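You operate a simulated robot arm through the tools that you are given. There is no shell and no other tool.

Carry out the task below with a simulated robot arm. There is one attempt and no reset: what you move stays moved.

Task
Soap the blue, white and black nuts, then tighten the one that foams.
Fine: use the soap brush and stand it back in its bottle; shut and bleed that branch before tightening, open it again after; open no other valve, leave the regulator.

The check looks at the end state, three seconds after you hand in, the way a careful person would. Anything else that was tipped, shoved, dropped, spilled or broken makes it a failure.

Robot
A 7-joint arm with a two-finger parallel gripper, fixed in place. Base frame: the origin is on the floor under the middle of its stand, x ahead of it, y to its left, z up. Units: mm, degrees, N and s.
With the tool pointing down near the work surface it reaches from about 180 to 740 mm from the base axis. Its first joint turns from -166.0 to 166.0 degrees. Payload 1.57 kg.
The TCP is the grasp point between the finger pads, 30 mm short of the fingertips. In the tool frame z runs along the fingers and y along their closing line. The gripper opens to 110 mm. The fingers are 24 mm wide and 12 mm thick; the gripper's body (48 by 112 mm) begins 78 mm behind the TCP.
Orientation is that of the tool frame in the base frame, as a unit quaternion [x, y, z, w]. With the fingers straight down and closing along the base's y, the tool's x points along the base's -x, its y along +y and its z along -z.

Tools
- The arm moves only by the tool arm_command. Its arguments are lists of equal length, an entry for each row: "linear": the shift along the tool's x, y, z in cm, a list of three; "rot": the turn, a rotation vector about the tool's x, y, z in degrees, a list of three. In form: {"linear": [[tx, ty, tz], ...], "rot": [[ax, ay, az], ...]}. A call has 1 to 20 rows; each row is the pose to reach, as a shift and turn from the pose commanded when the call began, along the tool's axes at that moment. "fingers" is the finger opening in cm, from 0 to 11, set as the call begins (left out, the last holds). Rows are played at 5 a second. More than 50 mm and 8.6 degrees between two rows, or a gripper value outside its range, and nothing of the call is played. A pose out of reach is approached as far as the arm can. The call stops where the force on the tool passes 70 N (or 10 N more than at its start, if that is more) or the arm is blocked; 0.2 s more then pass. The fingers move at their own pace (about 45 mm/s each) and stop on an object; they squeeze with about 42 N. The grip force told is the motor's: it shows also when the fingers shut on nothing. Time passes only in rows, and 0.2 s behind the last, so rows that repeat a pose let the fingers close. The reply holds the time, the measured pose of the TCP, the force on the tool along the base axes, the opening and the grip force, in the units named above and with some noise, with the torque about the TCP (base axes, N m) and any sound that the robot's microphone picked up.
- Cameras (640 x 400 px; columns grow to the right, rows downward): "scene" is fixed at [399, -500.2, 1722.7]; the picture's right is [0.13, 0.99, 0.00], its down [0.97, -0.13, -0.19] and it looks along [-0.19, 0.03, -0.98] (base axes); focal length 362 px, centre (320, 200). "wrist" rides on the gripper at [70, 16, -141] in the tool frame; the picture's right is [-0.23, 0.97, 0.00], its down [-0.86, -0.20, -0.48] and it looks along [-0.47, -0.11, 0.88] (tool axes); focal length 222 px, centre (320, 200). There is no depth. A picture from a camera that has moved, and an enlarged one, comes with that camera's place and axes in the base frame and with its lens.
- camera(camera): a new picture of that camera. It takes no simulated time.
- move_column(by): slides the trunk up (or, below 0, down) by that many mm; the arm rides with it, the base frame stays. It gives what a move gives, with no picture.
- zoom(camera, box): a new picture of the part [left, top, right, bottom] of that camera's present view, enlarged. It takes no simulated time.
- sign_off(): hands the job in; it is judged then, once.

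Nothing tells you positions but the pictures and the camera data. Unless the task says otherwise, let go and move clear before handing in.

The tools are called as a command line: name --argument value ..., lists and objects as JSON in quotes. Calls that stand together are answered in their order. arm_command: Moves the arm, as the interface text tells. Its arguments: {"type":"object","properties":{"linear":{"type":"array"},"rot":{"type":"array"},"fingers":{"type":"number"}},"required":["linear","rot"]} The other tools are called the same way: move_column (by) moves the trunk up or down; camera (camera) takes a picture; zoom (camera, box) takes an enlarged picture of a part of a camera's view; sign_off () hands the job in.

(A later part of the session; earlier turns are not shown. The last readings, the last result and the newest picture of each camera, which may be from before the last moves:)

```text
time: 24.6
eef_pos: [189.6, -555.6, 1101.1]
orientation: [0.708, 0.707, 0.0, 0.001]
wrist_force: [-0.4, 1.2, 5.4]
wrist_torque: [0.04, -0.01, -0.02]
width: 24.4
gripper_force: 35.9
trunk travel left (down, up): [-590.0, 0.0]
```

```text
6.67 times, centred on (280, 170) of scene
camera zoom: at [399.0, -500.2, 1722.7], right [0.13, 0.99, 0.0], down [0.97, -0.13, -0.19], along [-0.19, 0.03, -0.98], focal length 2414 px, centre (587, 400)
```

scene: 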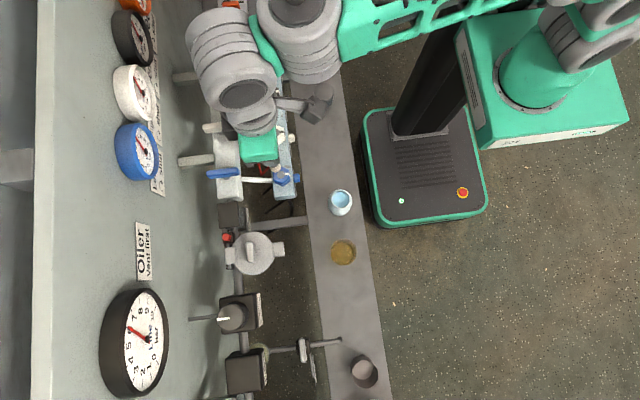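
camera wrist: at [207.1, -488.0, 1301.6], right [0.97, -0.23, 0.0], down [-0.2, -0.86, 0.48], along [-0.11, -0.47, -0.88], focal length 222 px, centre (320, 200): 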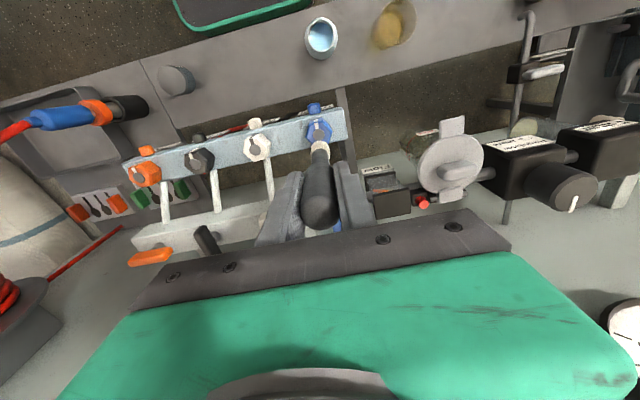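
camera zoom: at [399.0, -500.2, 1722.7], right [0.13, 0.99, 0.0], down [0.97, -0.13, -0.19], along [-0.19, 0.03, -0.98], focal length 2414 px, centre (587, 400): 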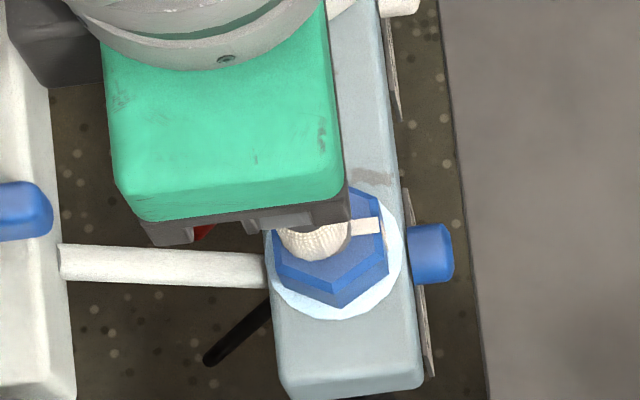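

Contact at TCP z ≈ 1101, and a soap ring has appeared round the blue nut. I'll lift off and watch whether it foams.

arm_command --linear '[[0, 0, -1.5], [0, 0, -3], [0, 0, -5], [0, 0, -5], [0, 0, -5], [0, 0, -5], [0, 0, -5], [0, 0, -5], [0, 0, -5], [0, 0, -5], [0, 0, -5]]' --rot '[[0, 0, 0], [0, 0, 0], [0, 0, 0], [0, 0, 0], [0, 0, 0], [0, 0, 0], [0, 0, 0], [0, 0, 0], [0, 0, 0], [0, 0, 0], [0, 0, 0]]'

zoom --camera "wrist" --box '[200, 80, 400, 205]'

zoom --camera "scene" --box '[240, 140, 320, 200]'

```text
time: 26.9
eef_pos: [188.7, -558.3, 1150.8]
orientation: [0.707, 0.707, 0.0, -0.001]
wrist_force: [0.1, 0.0, 0.1]
wrist_torque: [0.0, -0.02, 0.0]
width: 24.2
gripper_force: 36.0
trunk travel left (down, up): [-590.0, 0.0]
```

```text
3.20 times, centred on (300, 142) of wrist
camera zoom: at [204.8, -487.2, 1292.2], right [0.97, -0.23, 0.0], down [-0.2, -0.86, 0.48], along [-0.11, -0.47, -0.88], focal length 711 px, centre (384, 384)
```

zoom: 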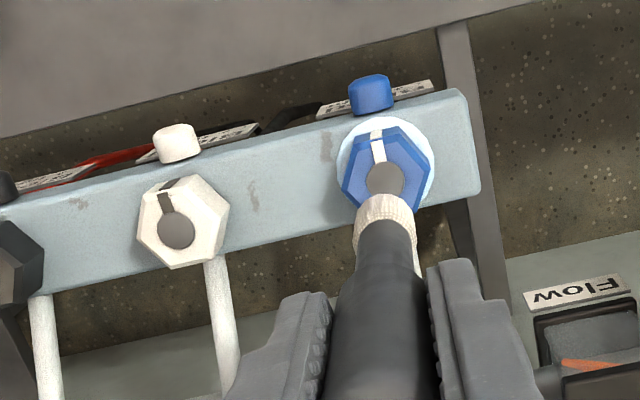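

```text
6.67 times, centred on (280, 170) of scene
camera zoom: at [399.0, -500.2, 1722.7], right [0.13, 0.99, 0.0], down [0.97, -0.13, -0.19], along [-0.19, 0.03, -0.98], focal length 2414 px, centre (587, 400)
```

zoom: 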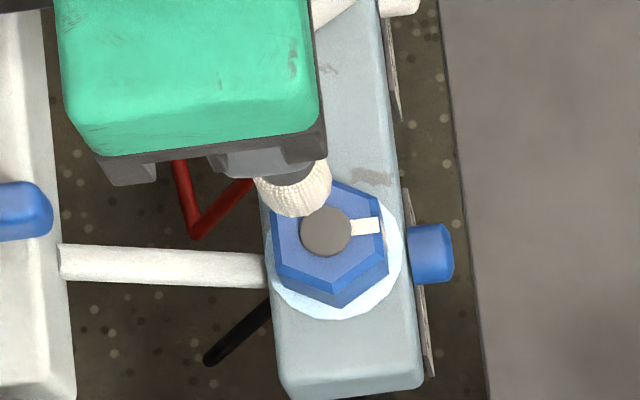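

The blue nut has a flat soap film. Now the white nut at x = 95, moving across at height and then dabbing down.

arm_command --linear '[[0, -3, 0], [0, -6, 0], [0, -9.4, 0], [0, -9.4, 0], [0, -9.4, 2], [0, -9.4, 3.8], [0, -9.4, 4.4], [0, -9.4, 5.0], [0, -9.4, 5.0]]' --rot '[[0, 0, 0], [0, 0, 0], [0, 0, 0], [0, 0, 0], [0, 0, 0], [0, 0, 0], [0, 0, 0], [0, 0, 0], [0, 0, 0]]'

zoom --camera "wrist" --box '[200, 80, 400, 205]'

zoom --camera "scene" --box '[240, 100, 320, 200]'

```text
time: 28.9
eef_pos: [92.9, -557.1, 1101.4]
orientation: [0.707, 0.707, 0.0, -0.001]
wrist_force: [0.1, 0.8, 5.1]
wrist_torque: [0.0, -0.01, 0.01]
width: 24.4
gripper_force: 36.3
trunk travel left (down, up): [-590.0, 0.0]
```

```text
3.20 times, centred on (300, 142) of wrist
camera zoom: at [109.3, -487.3, 1242.9], right [0.97, -0.23, 0.0], down [-0.2, -0.85, 0.48], along [-0.11, -0.47, -0.88], focal length 711 px, centre (384, 384)
```

zoom: 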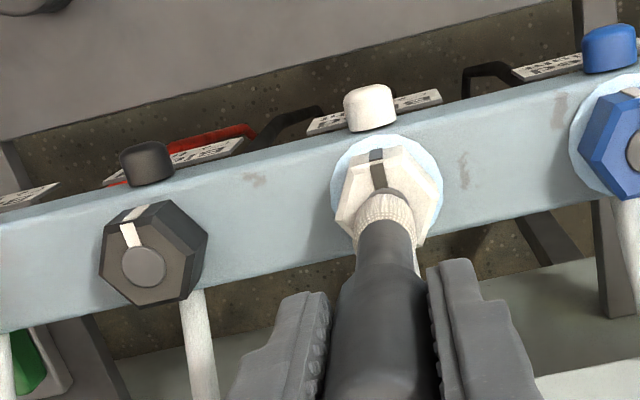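

```text
4.00 times, centred on (280, 150) of scene
camera zoom: at [399.0, -500.2, 1722.7], right [0.13, 0.99, 0.0], down [0.97, -0.13, -0.19], along [-0.19, 0.03, -0.98], focal length 1448 px, centre (480, 400)
```

zoom: 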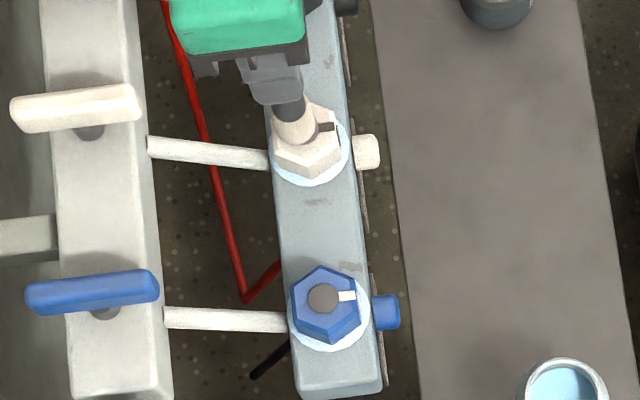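

The white nut has been soaped. Next is the black nut at x = 0.

arm_command --linear '[[0, 0, -2], [0, 0, -4], [0, -3, -5], [0, -6, -5], [0, -9.4, -5], [0, -9.4, -5], [0, -9.4, -3], [0, -9.4, -1.2], [0, -9.4, -0.6], [0, -9.4, 0], [0, -9.4, 0]]' --rot '[[0, 0, 0], [0, 0, 0], [0, 0, 0], [0, 0, 0], [0, 0, 0], [0, 0, 0], [0, 0, 0], [0, 0, 0], [0, 0, 0], [0, 0, 0], [0, 0, 0]]'

zoom --camera "wrist" --box '[200, 80, 400, 205]'

zoom --camera "scene" --box '[240, 80, 320, 200]'

```text
time: 31.4
eef_pos: [0.0, -554.5, 1100.7]
orientation: [0.707, 0.707, 0.001, 0.0]
wrist_force: [-1.2, 1.1, 0.3]
wrist_torque: [0.02, 0.0, 0.04]
width: 24.4
gripper_force: 35.9
trunk travel left (down, up): [-590.0, 0.0]
```

```text
3.20 times, centred on (300, 142) of wrist
camera zoom: at [15.5, -485.9, 1243.1], right [0.97, -0.23, 0.0], down [-0.2, -0.86, 0.48], along [-0.11, -0.47, -0.88], focal length 711 px, centre (384, 384)
```

zoom: 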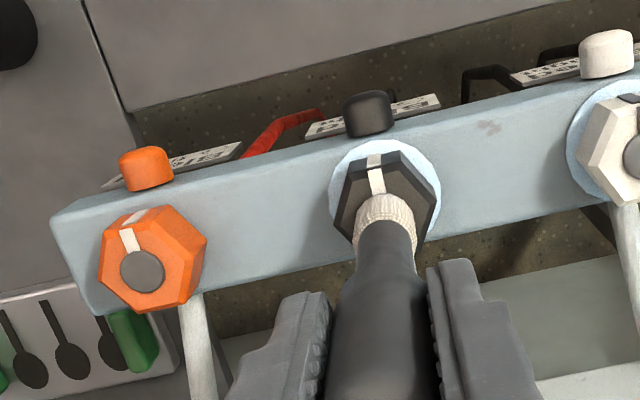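

```text
3.33 times, centred on (280, 140) of scene
camera zoom: at [399.0, -500.2, 1722.7], right [0.13, 0.99, 0.0], down [0.97, -0.13, -0.19], along [-0.19, 0.03, -0.98], focal length 1207 px, centre (453, 400)
```

zoom: 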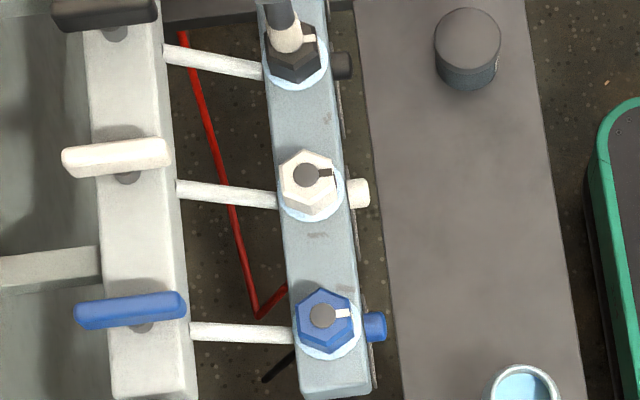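

All three nuts now have soap on them. I'll lift the brush clear, wait a moment and look for foam.

arm_command --linear '[[0, 0, -2], [0, 0, -4], [0, 0, -6], [2, 3, -6], [4, 6, -6], [6, 9, -6], [8, 12, -6], [10, 15, -6], [12, 18, -6], [13.5, 21, -6], [13.5, 22.5, -6], [13.5, 22.5, -6]]' --rot '[[0, 0, 0], [0, 0, 0], [0, 0, 0], [0, 0, 0], [0, 0, 0], [0, 0, 0], [0, 0, 0], [0, 0, 0], [0, 0, 0], [0, 0, 0], [0, 0, 0], [0, 0, 0]]'

camera --camera "scene"

zoom --camera "scene" --box '[220, 70, 320, 200]'

camera --camera "wrist"

```text
time: 34.0
eef_pos: [224.5, -420.2, 1161.2]
orientation: [0.707, 0.707, 0.0, 0.0]
wrist_force: [-0.1, 0.7, 0.0]
wrist_torque: [-0.02, -0.03, -0.02]
width: 24.3
gripper_force: 36.5
trunk travel left (down, up): [-590.0, 0.0]
```

```text
taken
```

scene: 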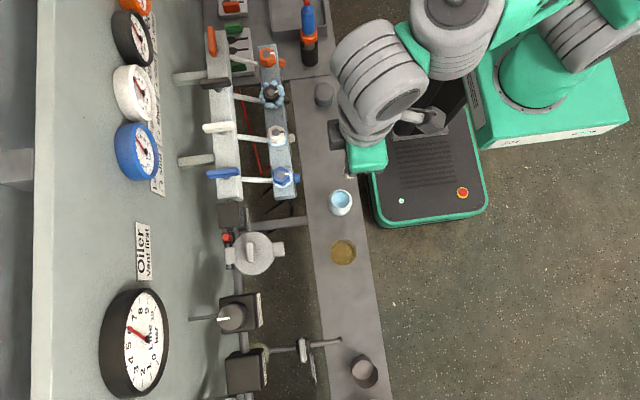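

```text
3.08 times, centred on (270, 135) of scene
camera zoom: at [399.0, -500.2, 1722.7], right [0.13, 0.99, 0.0], down [0.97, -0.13, -0.19], along [-0.19, 0.03, -0.98], focal length 1114 px, centre (474, 400)
```

zoom: 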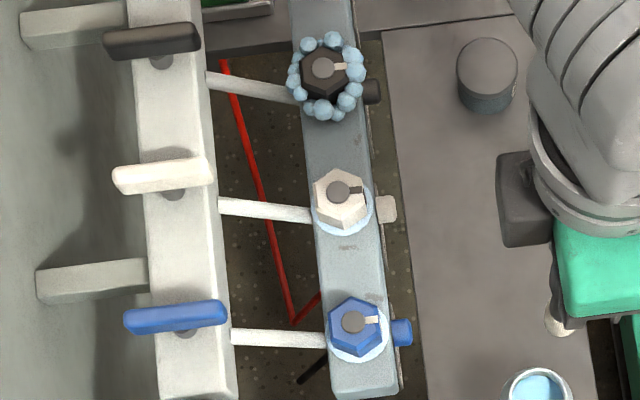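

```text
taken
camera wrist: at [240.2, -350.1, 1303.6], right [0.97, -0.23, 0.0], down [-0.2, -0.86, 0.48], along [-0.11, -0.47, -0.88], focal length 222 px, centre (320, 200)
```

wrist: 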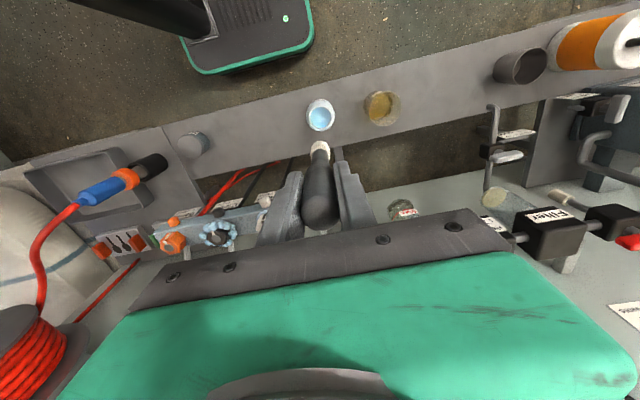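

The black (Bench) nut is foaming; blue and white only show a flat film. I'll first put the brush back in its bottle, retracing the commanded shifts to the grasp position.

arm_command --linear '[[0.1, 0, 0], [0.1, 0, 3], [0.1, 0, 6], [0.1, 0, 9], [0.1, 0, 12], [0.1, 0, 15], [0.1, 0, 18], [0.1, 0, 20], [0.1, 0, 21.5], [0.1, 0, 21.5]]' --rot '[[0, 0, 0], [0, 0, 0], [0, 0, 0], [0, 0, 0], [0, 0, 0], [0, 0, 0], [0, 0, 0], [0, 0, 0], [0, 0, 0], [0, 0, 0]]'

zoom --camera "wrist" --box '[240, 80, 400, 230]'

zoom --camera "scene" --box '[310, 170, 374, 220]'

```text
time: 36.1
eef_pos: [226.8, -418.9, 944.5]
orientation: [0.708, 0.707, 0.001, 0.0]
wrist_force: [0.3, -0.2, 0.2]
wrist_torque: [-0.01, 0.02, 0.01]
width: 24.4
gripper_force: 36.5
trunk travel left (down, up): [-590.0, 0.0]
```

```text
2.67 times, centred on (320, 155) of wrist
camera zoom: at [241.9, -349.3, 1086.4], right [0.97, -0.23, 0.0], down [-0.2, -0.86, 0.48], along [-0.11, -0.47, -0.88], focal length 592 px, centre (320, 320)
```

zoom: 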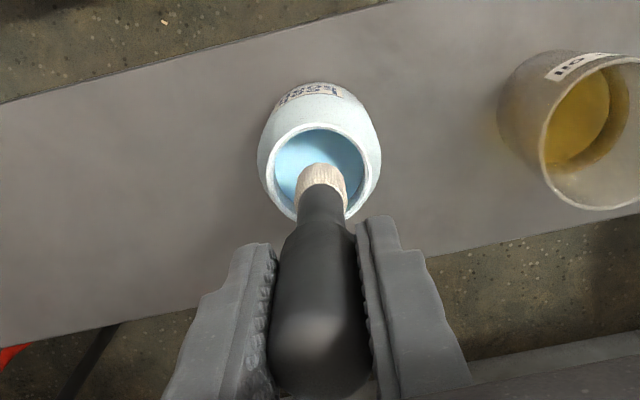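

```text
8.00 times, centred on (342, 195) of scene
camera zoom: at [399.0, -500.2, 1722.7], right [0.13, 0.99, 0.0], down [0.97, -0.13, -0.19], along [-0.19, 0.03, -0.98], focal length 2896 px, centre (144, 240)
```

zoom: 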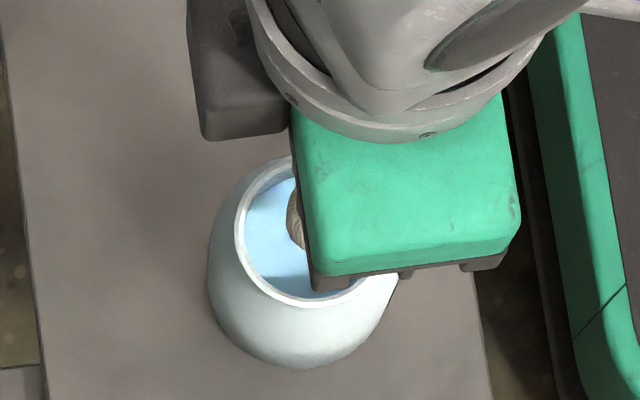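

The brush sits over the bottle mouth with a few mm of offset. I'll correct that and lower it gently to the original height.

arm_command --linear '[[-0.2, -0.3, 0], [-0.2, -0.3, 1.5], [-0.2, -0.3, 3], [-0.2, -0.3, 4], [-0.2, -0.3, 5], [-0.2, -0.3, 5]]' --rot '[[0, 0, 0], [0, 0, 0], [0, 0, 0], [0, 0, 0], [0, 0, 0], [0, 0, 0]]'

zoom --camera "wrist" --box '[240, 80, 400, 230]'

```text
time: 37.5
eef_pos: [222.2, -421.5, 897.7]
orientation: [0.707, 0.707, 0.0, 0.0]
wrist_force: [0.5, 0.1, 0.1]
wrist_torque: [0.02, 0.0, -0.03]
width: 24.1
gripper_force: 36.5
trunk travel left (down, up): [-590.0, 0.0]
```

```text
2.67 times, centred on (320, 155) of wrist
camera zoom: at [238.5, -352.4, 1039.5], right [0.97, -0.23, 0.0], down [-0.2, -0.86, 0.48], along [-0.11, -0.47, -0.88], focal length 592 px, centre (320, 320)
```

zoom: 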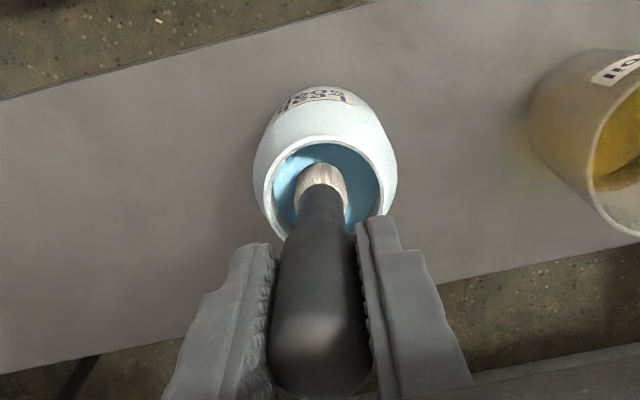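

It's centred in the mouth. I'll lower the last 30 mm and watch the force.

arm_command --linear '[[0, 0.1, 1], [0, 0.1, 2], [0, 0.1, 2.5], [0, 0.1, 2.9], [0, 0.1, 2.9]]' --rot '[[0, 0, 0], [0, 0, 0], [0, 0, 0], [0, 0, 0], [0, 0, 0]]'

camera --camera "wrist"

```text
time: 38.8
eef_pos: [223.4, -421.2, 867.9]
orientation: [0.707, 0.707, 0.0, 0.001]
wrist_force: [-0.7, 1.5, 10.5]
wrist_torque: [0.22, 0.14, -0.01]
width: 24.4
gripper_force: 36.1
trunk travel left (down, up): [-590.0, 0.0]
```

```text
taken
camera wrist: at [239.7, -351.8, 1009.8], right [0.97, -0.23, 0.0], down [-0.2, -0.85, 0.48], along [-0.11, -0.47, -0.88], focal length 222 px, centre (320, 200)
```

wrist: 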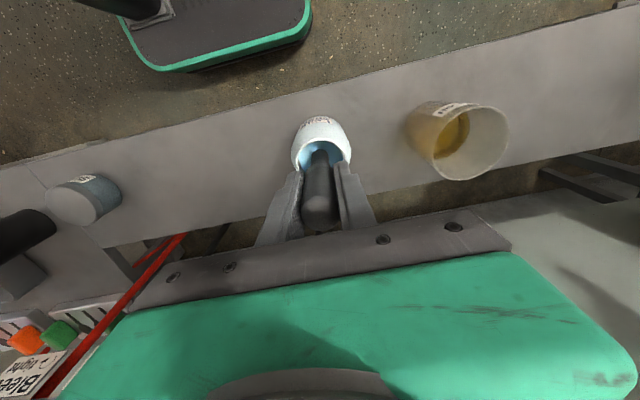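

The brush rests on the bottle's bottom at about 10 N. I'll ease off 1.5 mm and release.

arm_command --linear '[[0, 0, -0.15], [0, 0, -0.15]]' --rot '[[0, 0, 0], [0, 0, 0]]'

arm_command --linear '[[0, 0, 0], [0, 0, 0], [0, 0, 0], [0, 0, 0]]' --rot '[[0, 0, 0], [0, 0, 0], [0, 0, 0], [0, 0, 0]]' --fingers 6

camera --camera "wrist"

```text
time: 39.4
eef_pos: [224.4, -422.4, 868.1]
orientation: [0.707, 0.707, 0.001, -0.002]
wrist_force: [0.3, -0.5, 0.9]
wrist_torque: [0.01, 0.08, 0.03]
width: 24.3
gripper_force: 35.9
trunk travel left (down, up): [-590.0, 0.0]
```

```text
time: 40.4
eef_pos: [225.2, -421.6, 868.0]
orientation: [0.707, 0.707, 0.0, 0.0]
wrist_force: [-0.8, 0.3, -0.2]
wrist_torque: [0.04, 0.02, 0.0]
width: 60.2
gripper_force: 0.0
trunk travel left (down, up): [-590.0, 0.0]
```

```text
taken
camera wrist: at [240.1, -352.6, 1010.4], right [0.97, -0.23, 0.0], down [-0.2, -0.86, 0.48], along [-0.11, -0.47, -0.88], focal length 222 px, centre (320, 200)
```

wrist: 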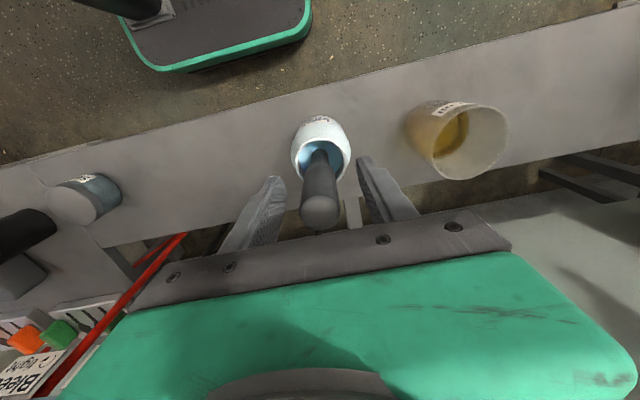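

The brush stands upright and free. I'll withdraw straight up.

arm_command --linear '[[0, 0, -2], [0, 0, -4.5], [0, 0, -8], [0, 0, -12], [0, 0, -16], [0, 0, -20], [0, 0, -24], [0, 0, -28]]' --rot '[[0, 0, 0], [0, 0, 0], [0, 0, 0], [0, 0, 0], [0, 0, 0], [0, 0, 0], [0, 0, 0], [0, 0, 0]]'

camera --camera "wrist"

zoom --camera "scene" --box '[200, 60, 360, 220]'

```text
time: 42.1
eef_pos: [223.7, -422.6, 1147.1]
orientation: [0.707, 0.707, 0.0, -0.001]
wrist_force: [0.9, -0.7, -0.3]
wrist_torque: [-0.01, -0.02, 0.02]
width: 59.9
gripper_force: 0.0
trunk travel left (down, up): [-590.0, 0.0]
```

```text
taken
camera wrist: at [239.4, -352.1, 1289.2], right [0.97, -0.23, 0.0], down [-0.2, -0.86, 0.48], along [-0.11, -0.47, -0.88], focal length 222 px, centre (320, 200)
```

wrist: 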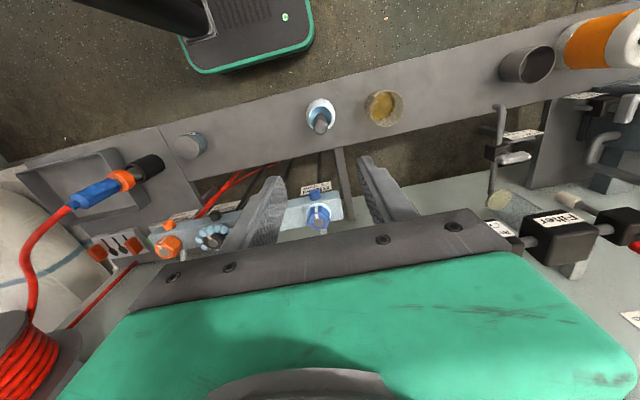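

```text
2.50 times, centred on (280, 140) of scene
camera zoom: at [399.0, -500.2, 1722.7], right [0.13, 0.99, 0.0], down [0.97, -0.13, -0.19], along [-0.19, 0.03, -0.98], focal length 905 px, centre (420, 350)
```

zoom: 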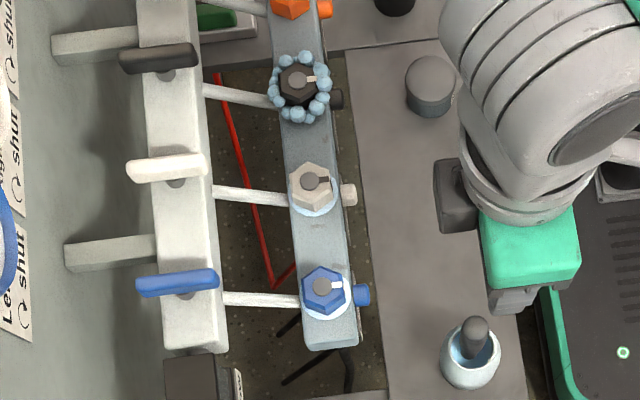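

The brush is back in its bottle. The Bench valve's black lever is centred at about (0, -662) with its top near z 1047, so I'll move above that area for a closer look.

arm_command --linear '[[-2, -3.2, -1], [-4, -6.4, -2], [-6.5, -9.6, -3], [-9, -12.8, -3.3], [-11.5, -16, -3.3], [-14, -19.2, -3.3], [-16, -22.4, -3.3], [-16, -22.4, -3.3]]' --rot '[[0, 0, 0], [0, 0, 0], [0, 0, 0], [0, 0, 0], [0, 0, 0], [0, 0, 0], [0, 0, 0], [0, 0, 0]]'

camera --camera "wrist"

zoom --camera "wrist" --box '[220, 80, 420, 240]'

camera --camera "scene"

```text
time: 44.0
eef_pos: [-2.4, -584.0, 1179.6]
orientation: [0.706, 0.708, 0.0, 0.0]
wrist_force: [0.0, 0.4, -0.8]
wrist_torque: [0.0, 0.0, -0.05]
width: 60.0
gripper_force: 0.0
trunk travel left (down, up): [-590.0, 0.0]
```

```text
taken
camera wrist: at [12.9, -513.8, 1321.9], right [0.97, -0.23, 0.0], down [-0.2, -0.86, 0.48], along [-0.11, -0.47, -0.88], focal length 222 px, centre (320, 200)
```

wrist: 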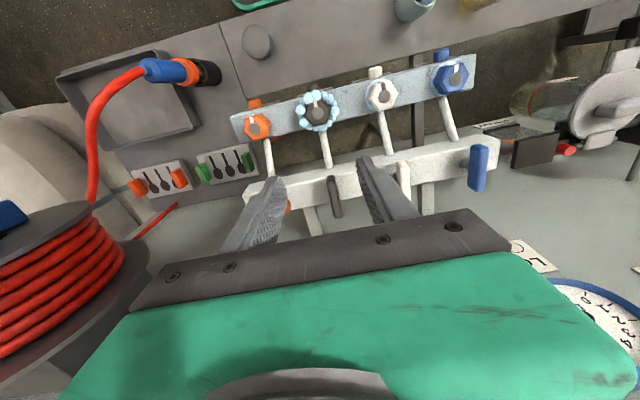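

```text
2.50 times, centred on (320, 160) of wrist
camera zoom: at [12.9, -513.8, 1321.9], right [0.97, -0.23, 0.0], down [-0.2, -0.86, 0.48], along [-0.11, -0.47, -0.88], focal length 555 px, centre (320, 300)
```

zoom: 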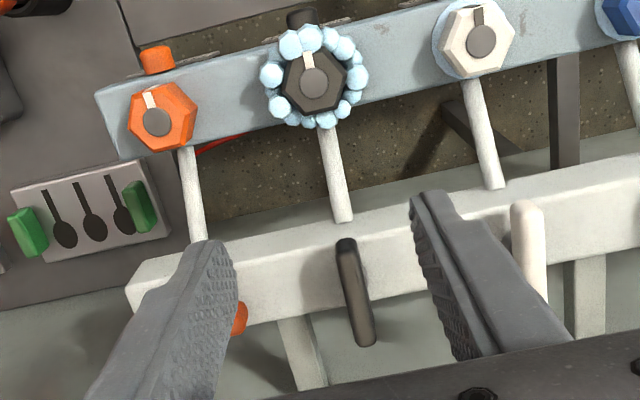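

```text
taken
```

scene: 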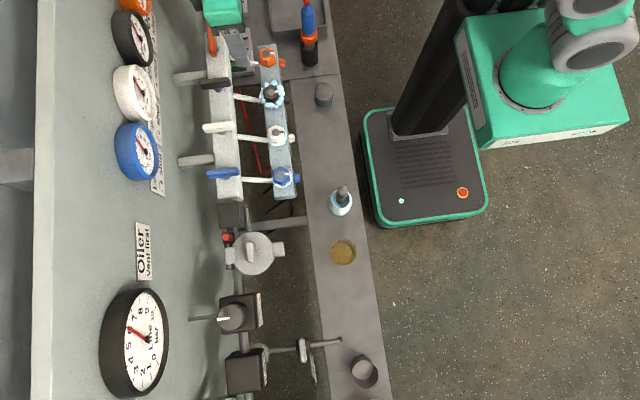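

The lever lies at x ≈ 0 from y -632 to -692, z ≈ 1045. Before gripping it, I'll test in free space that the wrist can make the 90° clockwise turn.

arm_command --linear '[[0, 0, 0], [0, 0, 0], [0, 0, 0], [0, 0, 0], [0, 0, 0], [0, 0, 0], [0, 0, 0], [0, 0, 0], [0, 0, 0], [0, 0, 0], [0, 0, 0], [0, 0, 0]]' --rot '[[0, 0, 8], [0, 0, 16], [0, 0, 24], [0, 0, 32], [0, 0, 40], [0, 0, 48], [0, 0, 56], [0, 0, 64], [0, 0, 72], [0, 0, 80], [0, 0, 88], [0, 0, 92]]'

camera --camera "wrist"

camera --camera "scene"

```text
time: 46.5
eef_pos: [-1.0, -581.6, 1181.3]
orientation: [1.0, -0.018, 0.0, 0.001]
wrist_force: [0.4, -0.4, 0.6]
wrist_torque: [0.03, -0.02, -0.02]
width: 60.3
gripper_force: 0.0
trunk travel left (down, up): [-590.0, 0.0]
```

```text
taken
camera wrist: at [68.0, -600.8, 1322.5], right [-0.26, -0.96, 0.0], down [-0.85, 0.23, 0.48], along [-0.46, 0.13, -0.88], focal length 222 px, centre (320, 200)
```

wrist: 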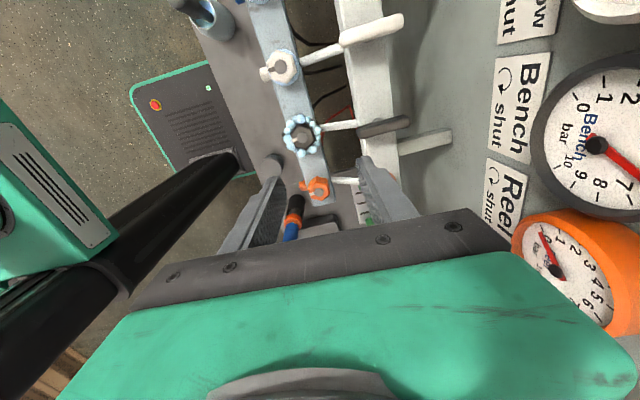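

```text
taken
```

scene: 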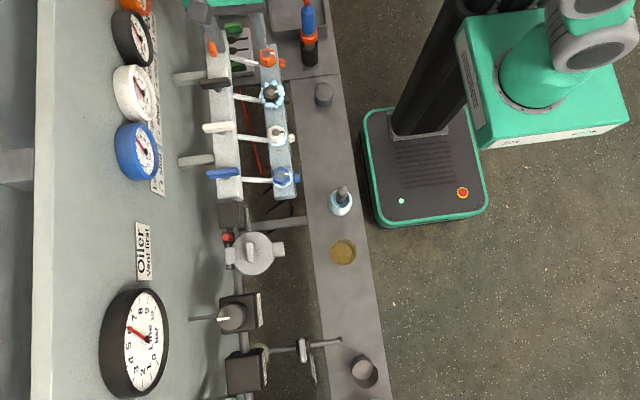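

The wrist makes the turn, and from here I can read the labels and gauges. I'll zoom in on them.

zoom --camera "wrist" --box '[470, 0, 640, 330]'

zoom --camera "wrist" --box '[240, 0, 440, 240]'

```text
1.21 times, centred on (555, 165) of wrist
camera zoom: at [68.0, -600.8, 1322.5], right [-0.26, -0.96, 0.0], down [-0.85, 0.23, 0.48], along [-0.46, 0.13, -0.88], focal length 269 px, centre (35, 242)
```

zoom: 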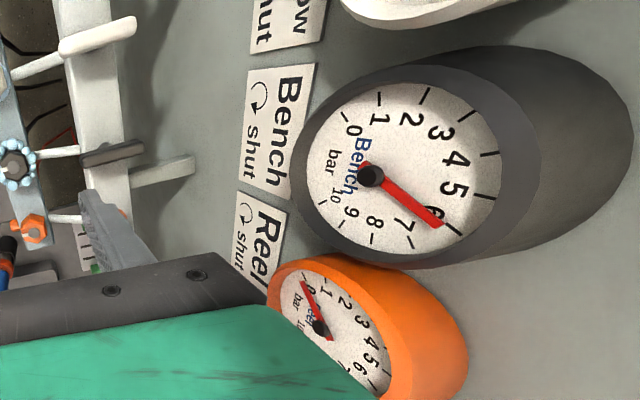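

```text
1.67 times, centred on (340, 120) of wrist
camera zoom: at [68.0, -600.8, 1322.5], right [-0.26, -0.96, 0.0], down [-0.85, 0.23, 0.48], along [-0.46, 0.13, -0.88], focal length 370 px, centre (287, 333)
```

zoom: 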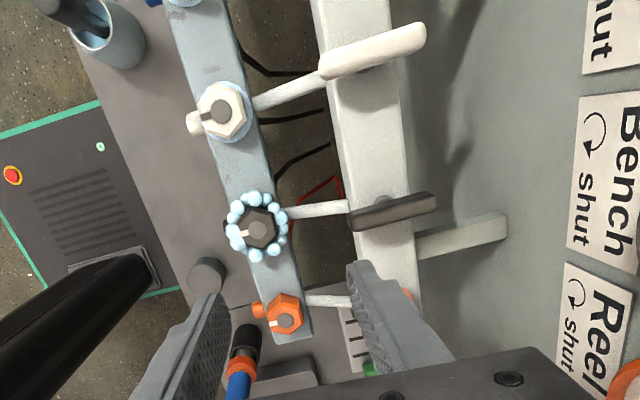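

I'll zoom closer on the Bench arrow to be sure which way shuts it.

zoom --camera "wrist" --box '[480, 40, 560, 110]'

zoom --camera "wrist" --box '[330, 100, 430, 180]'

```text
5.71 times, centred on (520, 75) of wrist
camera zoom: at [68.0, -600.8, 1322.5], right [-0.26, -0.96, 0.0], down [-0.85, 0.23, 0.48], along [-0.46, 0.13, -0.88], focal length 1269 px, centre (-823, 914)
```

zoom: 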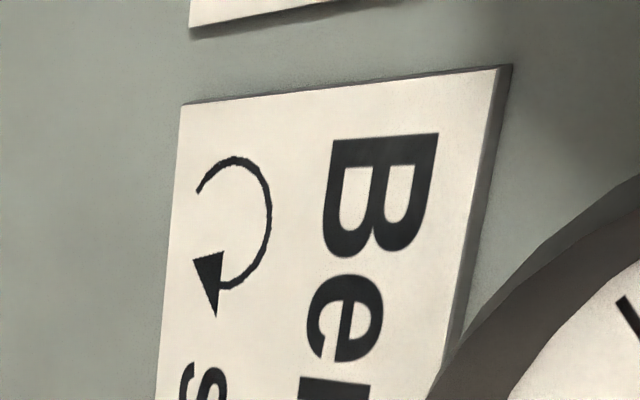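

```text
5.00 times, centred on (380, 140) of wrist
camera zoom: at [68.0, -600.8, 1322.5], right [-0.26, -0.96, 0.0], down [-0.85, 0.23, 0.48], along [-0.46, 0.13, -0.88], focal length 1111 px, centre (20, 500)
```

zoom: 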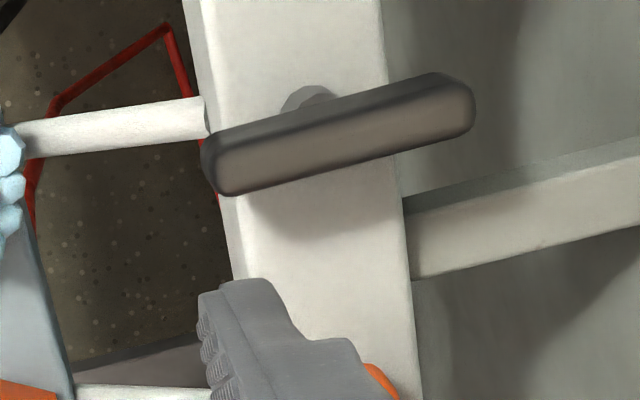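

The arrow runs clockwise to shut, the Bench gauge reads about 5.8 bar and Reel reads 0. I'll turn the wrist back so the fingers straddle the lever, then move over it.

arm_command --linear '[[0, 0, 0], [0, 0, 0], [0, 0, 0], [0, 0, 0], [0, 0, 0], [0, 0, 0], [0, 0, 0], [0, 0, 0], [0, 0, 0], [0, 0, 0], [0, 0, 0], [0, 0, 0]]' --rot '[[0, 0, -8], [0, 0, -16], [0, 0, -24], [0, 0, -32], [0, 0, -40], [0, 0, -48], [0, 0, -56], [0, 0, -64], [0, 0, -72], [0, 0, -80], [0, 0, -88], [0, 0, -92]]'

arm_command --linear '[[-2, 0.1, 0], [-4, 0.1, 0], [-6, 0.1, 0], [-7.5, 0.1, 2], [-7.5, 0.1, 5], [-7.5, 0.1, 5]]' --rot '[[0, 0, 0], [0, 0, 0], [0, 0, 0], [0, 0, 0], [0, 0, 0], [0, 0, 0]]' --fingers 5

camera --camera "wrist"

zoom --camera "wrist" --box '[220, 80, 420, 240]'

```text
time: 49.1
eef_pos: [-1.3, -582.8, 1180.9]
orientation: [0.706, 0.709, -0.001, 0.0]
wrist_force: [0.0, -0.2, 0.7]
wrist_torque: [0.03, 0.04, -0.01]
width: 59.9
gripper_force: 0.0
trunk travel left (down, up): [-590.0, 0.0]
```

```text
time: 50.5
eef_pos: [-2.7, -659.3, 1130.5]
orientation: [0.708, 0.707, 0.0, 0.0]
wrist_force: [0.3, 0.1, 0.1]
wrist_torque: [-0.01, -0.02, -0.02]
width: 50.4
gripper_force: 0.0
out of reach, approached as far as the arm can: row 4
trunk travel left (down, up): [-590.0, 0.0]
```

```text
taken
camera wrist: at [13.4, -589.1, 1272.6], right [0.97, -0.23, 0.0], down [-0.2, -0.86, 0.48], along [-0.11, -0.47, -0.88], focal length 222 px, centre (320, 200)
```

wrist: 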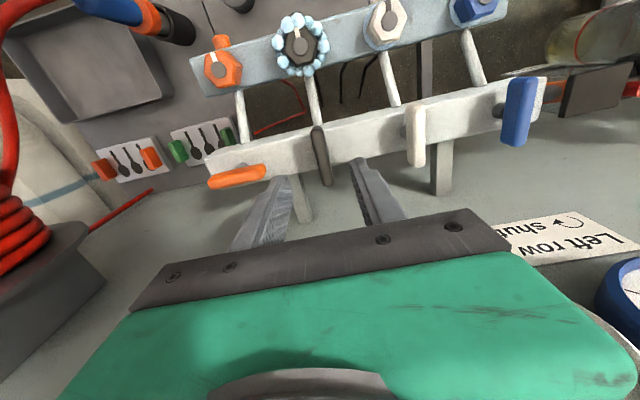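

```text
2.50 times, centred on (320, 160) of wrist
camera zoom: at [13.4, -589.1, 1272.6], right [0.97, -0.23, 0.0], down [-0.2, -0.86, 0.48], along [-0.11, -0.47, -0.88], focal length 555 px, centre (320, 300)
```

zoom: 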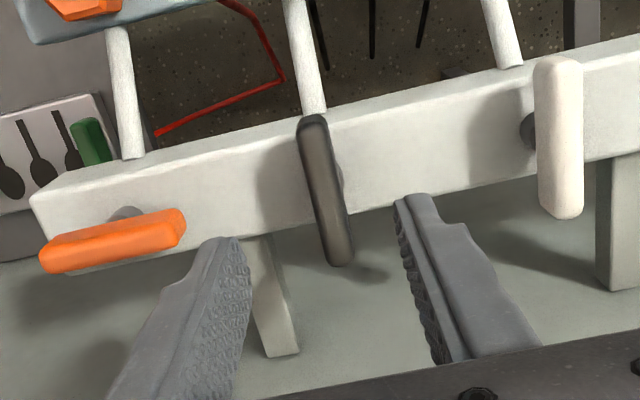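

The lever centre projects to (0, -660, 1047) and the bar top beneath is about z 1025. I'll descend so the fingertips stop about 8–10 mm above the bar.

arm_command --linear '[[0, 0.25, 2], [0, 0.25, 4], [0, 0.25, 5.5], [0, 0.25, 6.5], [0, 0.25, 6.5]]' --rot '[[0, 0, 0], [0, 0, 0], [0, 0, 0], [0, 0, 0], [0, 0, 0]]'

camera --camera "wrist"

zoom --camera "wrist" --box '[220, 80, 420, 240]'

```text
time: 51.8
eef_pos: [2.4, -655.5, 1065.3]
orientation: [0.708, 0.707, 0.0, 0.0]
wrist_force: [0.2, 0.7, 0.2]
wrist_torque: [0.03, 0.01, -0.01]
width: 49.9
gripper_force: 0.1
trunk travel left (down, up): [-590.0, 0.0]
```

```text
taken
camera wrist: at [18.1, -587.3, 1207.6], right [0.97, -0.23, 0.0], down [-0.2, -0.86, 0.48], along [-0.11, -0.47, -0.88], focal length 222 px, centre (320, 200)
```

wrist: 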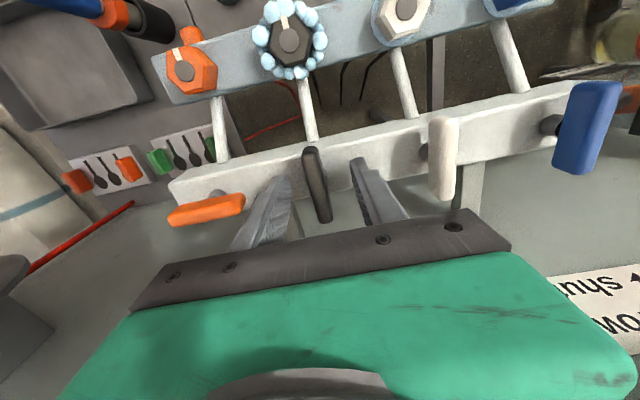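

```text
2.50 times, centred on (320, 160) of wrist
camera zoom: at [18.1, -587.3, 1207.6], right [0.97, -0.23, 0.0], down [-0.2, -0.86, 0.48], along [-0.11, -0.47, -0.88], focal length 555 px, centre (320, 300)
```

zoom: 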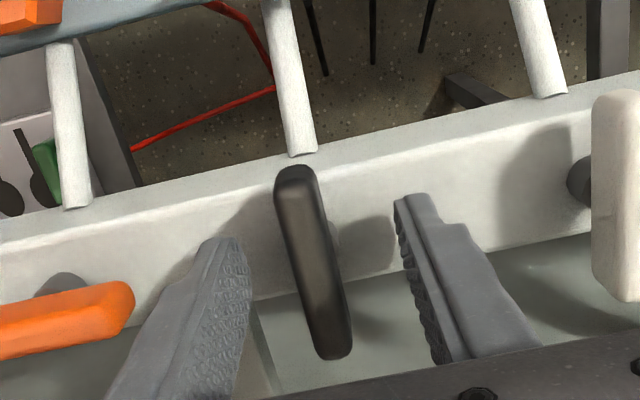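

The fingers straddle the lever. I'll centre on its pivot and close.

arm_command --linear '[[-0.4, -0.2, 0.1], [-0.4, -0.2, 0.1]]' --rot '[[0, 0, 0], [0, 0, 0]]'

arm_command --linear '[[0, 0, 0], [0, 0, 0], [0, 0, 0], [0, 0, 0], [0, 0, 0]]' --rot '[[0, 0, 0], [0, 0, 0], [0, 0, 0], [0, 0, 0], [0, 0, 0]]' --fingers 0.5

zoom --camera "wrist" --box '[220, 80, 420, 240]'

```text
time: 52.4
eef_pos: [-0.2, -659.9, 1065.3]
orientation: [0.707, 0.707, 0.0, 0.0]
wrist_force: [0.2, -0.2, 0.0]
wrist_torque: [0.0, -0.01, 0.0]
width: 50.0
gripper_force: 0.0
trunk travel left (down, up): [-590.0, 0.0]
```

```text
time: 53.5
eef_pos: [0.8, -660.7, 1064.3]
orientation: [0.707, 0.707, 0.001, 0.0]
wrist_force: [0.4, -0.7, 0.4]
wrist_torque: [-0.02, 0.03, 0.0]
width: 12.8
gripper_force: 29.2
trunk travel left (down, up): [-590.0, 0.0]
```

```text
2.50 times, centred on (320, 160) of wrist
camera zoom: at [16.0, -590.7, 1206.7], right [0.97, -0.23, 0.0], down [-0.2, -0.86, 0.48], along [-0.11, -0.47, -0.88], focal length 555 px, centre (320, 300)
```

zoom: 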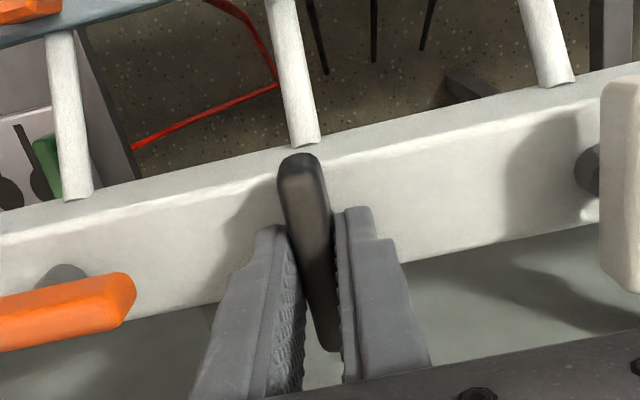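

The lever is gripped at 12.8 mm. Now I turn it clockwise to shut, starting with half the turn.

arm_command --linear '[[0, 0, 0], [0, 0, 0], [0, 0, 0], [0, 0, 0], [0, 0, 0], [0, 0, 0], [0, 0, 0], [0, 0, 0]]' --rot '[[0, 0, 3], [0, 0, 8], [0, 0, 14], [0, 0, 20], [0, 0, 27], [0, 0, 34], [0, 0, 41], [0, 0, 45]]'

camera --camera "wrist"

zoom --camera "scene" --box '[180, 40, 320, 200]'

```text
time: 55.4
eef_pos: [-0.3, -660.6, 1064.0]
orientation: [0.924, 0.382, 0.0, 0.0]
wrist_force: [-4.7, 9.5, 2.2]
wrist_torque: [0.07, 0.21, 0.02]
width: 12.9
gripper_force: 29.8
trunk travel left (down, up): [-590.0, 0.0]
```

```text
taken
camera wrist: at [60.2, -622.6, 1206.7], right [0.53, -0.85, 0.0], down [-0.75, -0.46, 0.48], along [-0.41, -0.25, -0.88], focal length 222 px, centre (320, 200)
```

wrist: 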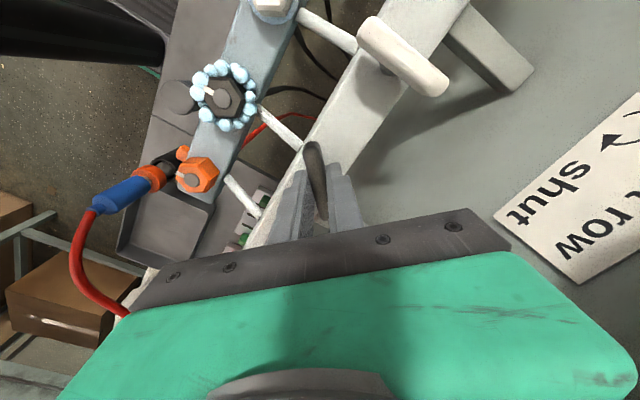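

```text
2.50 times, centred on (250, 120) of scene
camera zoom: at [399.0, -500.2, 1722.7], right [0.13, 0.99, 0.0], down [0.97, -0.13, -0.19], along [-0.19, 0.03, -0.98], focal length 905 px, centre (495, 400)
```

zoom: 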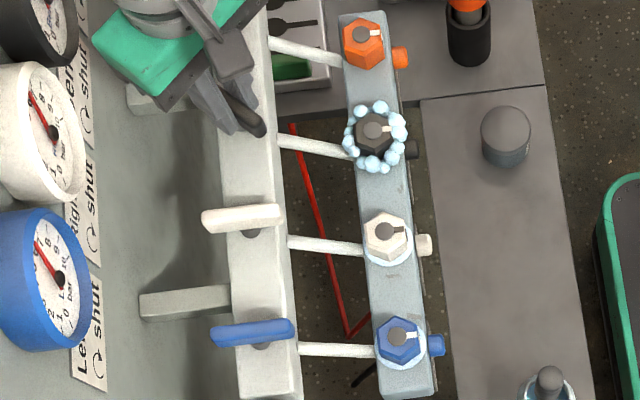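

The lever turns cleanly with the gripper. I'll do the other half.

arm_command --linear '[[0, 0, 0], [0, 0, 0], [0, 0, 0], [0, 0, 0], [0, 0, 0], [0, 0, 0], [0, 0, 0], [0, 0, 0]]' --rot '[[0, 0, 6], [0, 0, 12], [0, 0, 18], [0, 0, 24], [0, 0, 30], [0, 0, 36], [0, 0, 41], [0, 0, 45]]'

camera --camera "wrist"

zoom --camera "scene" --box '[80, 0, 320, 200]'

```text
time: 57.1
eef_pos: [0.1, -660.2, 1064.7]
orientation: [1.0, -0.001, 0.001, -0.002]
wrist_force: [-13.5, 15.2, -1.9]
wrist_torque: [0.06, 0.86, 0.15]
width: 12.9
gripper_force: 29.9
trunk travel left (down, up): [-590.0, 0.0]
```

```text
taken
camera wrist: at [68.7, -676.3, 1206.7], right [-0.23, -0.97, 0.0], down [-0.86, 0.2, 0.48], along [-0.46, 0.11, -0.88], focal length 222 px, centre (320, 200)
```

wrist: 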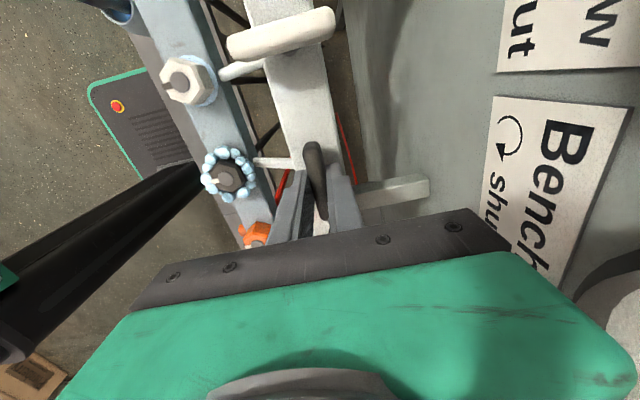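

```text
2.00 times, centred on (200, 100) of scene
camera zoom: at [399.0, -500.2, 1722.7], right [0.13, 0.99, 0.0], down [0.97, -0.13, -0.19], along [-0.19, 0.03, -0.98], focal length 724 px, centre (560, 400)
```

zoom: 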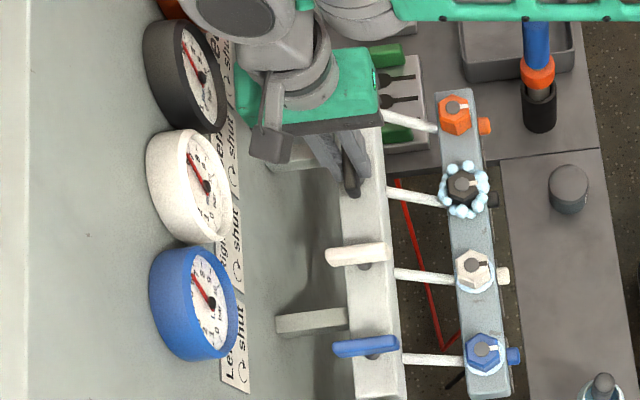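

The lever now lies along x like the shut orange one. I'll nudge it 3° more to feel whether it is at its stop.

arm_command --linear '[[0, 0, 0], [0, 0, 0], [0, 0, 0]]' --rot '[[0, 0, 1.5], [0, 0, 3], [0, 0, 3]]'

```text
time: 58.0
eef_pos: [-0.7, -660.0, 1065.3]
orientation: [1.0, -0.026, 0.0, 0.0]
wrist_force: [-11.5, 17.3, -0.8]
wrist_torque: [0.3, -0.17, 0.85]
width: 13.7
gripper_force: 30.5
trunk travel left (down, up): [-590.0, 0.0]
```

The torque rose and the pads spread slightly, so the lever is at its shut stop. I'll relax and let go, then lift clear.

arm_command --linear '[[0, 0, 0], [0, 0, 0]]' --rot '[[0, 0, -1.5], [0, 0, -2.5]]'

arm_command --linear '[[0, 0, 0], [0, 0, 0], [0, 0, 0], [0, 0, 0]]' --rot '[[0, 0, 0], [0, 0, 0], [0, 0, 0], [0, 0, 0]]' --fingers 4.5

arm_command --linear '[[0, 0, -2], [0, 0, -4.5], [0, 0, -7], [0, -2, -7], [0, -6, -7], [0, -9, -8], [0, -9, -8]]' --rot '[[0, 0, 0], [0, 0, 0], [0, 0, 0], [0, 0, 0], [0, 0, 0], [0, 0, 0], [0, 0, 0]]'

camera --camera "wrist"

zoom --camera "scene" --box '[80, 0, 320, 200]'

```text
time: 58.5
eef_pos: [0.5, -661.3, 1065.5]
orientation: [1.0, -0.004, 0.001, 0.0]
wrist_force: [-9.4, 13.1, -1.8]
wrist_torque: [0.21, 0.05, 0.36]
width: 13.1
gripper_force: 29.5
trunk travel left (down, up): [-590.0, 0.0]
```

```text
time: 59.5
eef_pos: [1.1, -662.5, 1064.2]
orientation: [1.0, -0.002, -0.001, 0.0]
wrist_force: [-0.1, -1.2, 0.3]
wrist_torque: [0.0, 0.01, -0.05]
width: 44.9
gripper_force: 0.1
trunk travel left (down, up): [-590.0, 0.0]
```

```text
time: 61.1
eef_pos: [-1.0, -568.8, 1142.9]
orientation: [1.0, -0.003, 0.0, -0.001]
wrist_force: [0.4, 0.0, -0.2]
wrist_torque: [-0.02, 0.01, -0.04]
width: 45.2
gripper_force: 0.0
out of reach, approached as far as the arm can: row 3
trunk travel left (down, up): [-590.0, 0.0]
```

```text
taken
camera wrist: at [68.6, -586.4, 1285.4], right [-0.23, -0.97, 0.0], down [-0.85, 0.21, 0.48], along [-0.46, 0.11, -0.88], focal length 222 px, centre (320, 200)
```

wrist: 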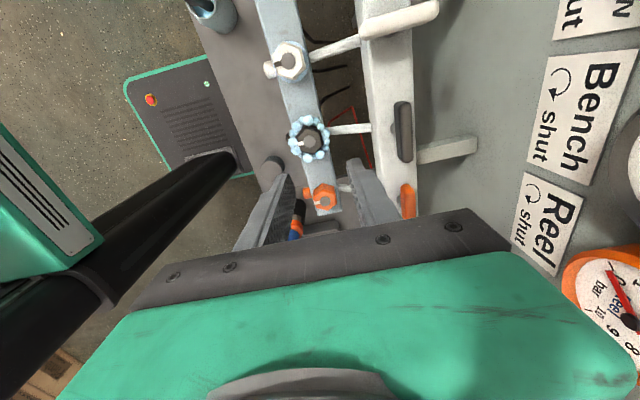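

```text
2.00 times, centred on (200, 100) of scene
camera zoom: at [399.0, -500.2, 1722.7], right [0.13, 0.99, 0.0], down [0.97, -0.13, -0.19], along [-0.19, 0.03, -0.98], focal length 724 px, centre (560, 400)
```

zoom: 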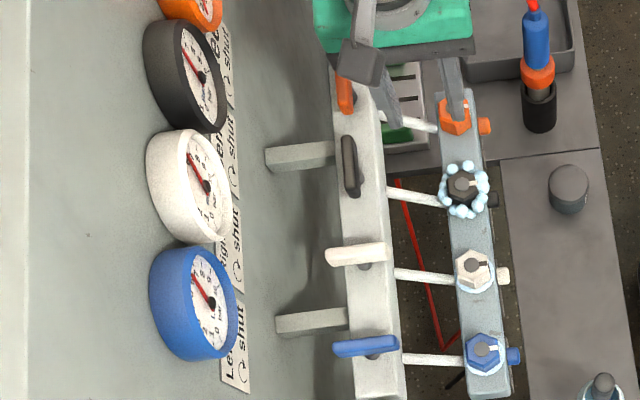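

The Bench valve is shut. Next is the black bleed screw on the bar's near face at about (0, -526, 937), whose axis seems to point towards the robot (+y). I'll back out to y ≈ -430 and pitch the tool so the camera can see that face.

arm_command --linear '[[0, -3, 0], [0, -6, 0], [0, -9, 0], [0, -12, 0.5], [0, -14, 1]]' --rot '[[0, 0, 0], [0, 0, 0], [0, 0, 0], [0, 0, 0], [0, 0, 0]]'

arm_command --linear '[[0, 0, 0], [0, 0, 0], [0, 0, 0], [0, 0, 0], [0, 0, 0], [0, 0, 0]]' --rot '[[-8, 0, 0], [-16, 0, 0], [-24, 0, 0], [-32, 0, 0], [-40, 0, 0], [-45, 0, 0]]'

camera --camera "wrist"

camera --camera "scene"

```text
time: 62.4
eef_pos: [3.3, -431.2, 1133.9]
orientation: [1.0, -0.004, 0.0, 0.0]
wrist_force: [0.5, 0.0, 0.3]
wrist_torque: [-0.04, -0.01, 0.0]
width: 44.7
gripper_force: 0.0
trunk travel left (down, up): [-590.0, 0.0]
```

```text
time: 63.8
eef_pos: [1.8, -431.0, 1136.0]
orientation: [0.924, -0.003, -0.001, 0.383]
wrist_force: [-0.2, 0.3, -0.5]
wrist_torque: [0.0, -0.01, -0.02]
width: 45.1
gripper_force: 0.0
trunk travel left (down, up): [-590.0, 0.0]
```

```text
taken
camera wrist: at [72.7, -341.8, 1247.4], right [-0.23, -0.69, 0.69], down [-0.85, 0.49, 0.2], along [-0.47, -0.54, -0.7], focal length 222 px, centre (320, 200)
```

wrist: 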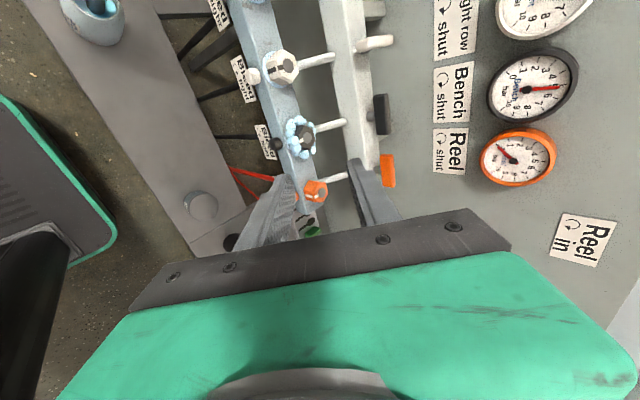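

```text
taken
```

scene: 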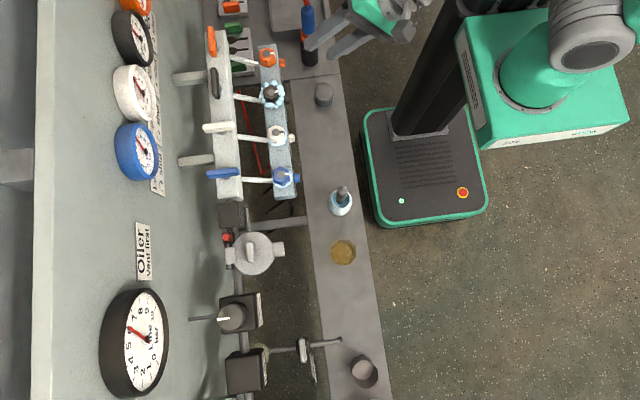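

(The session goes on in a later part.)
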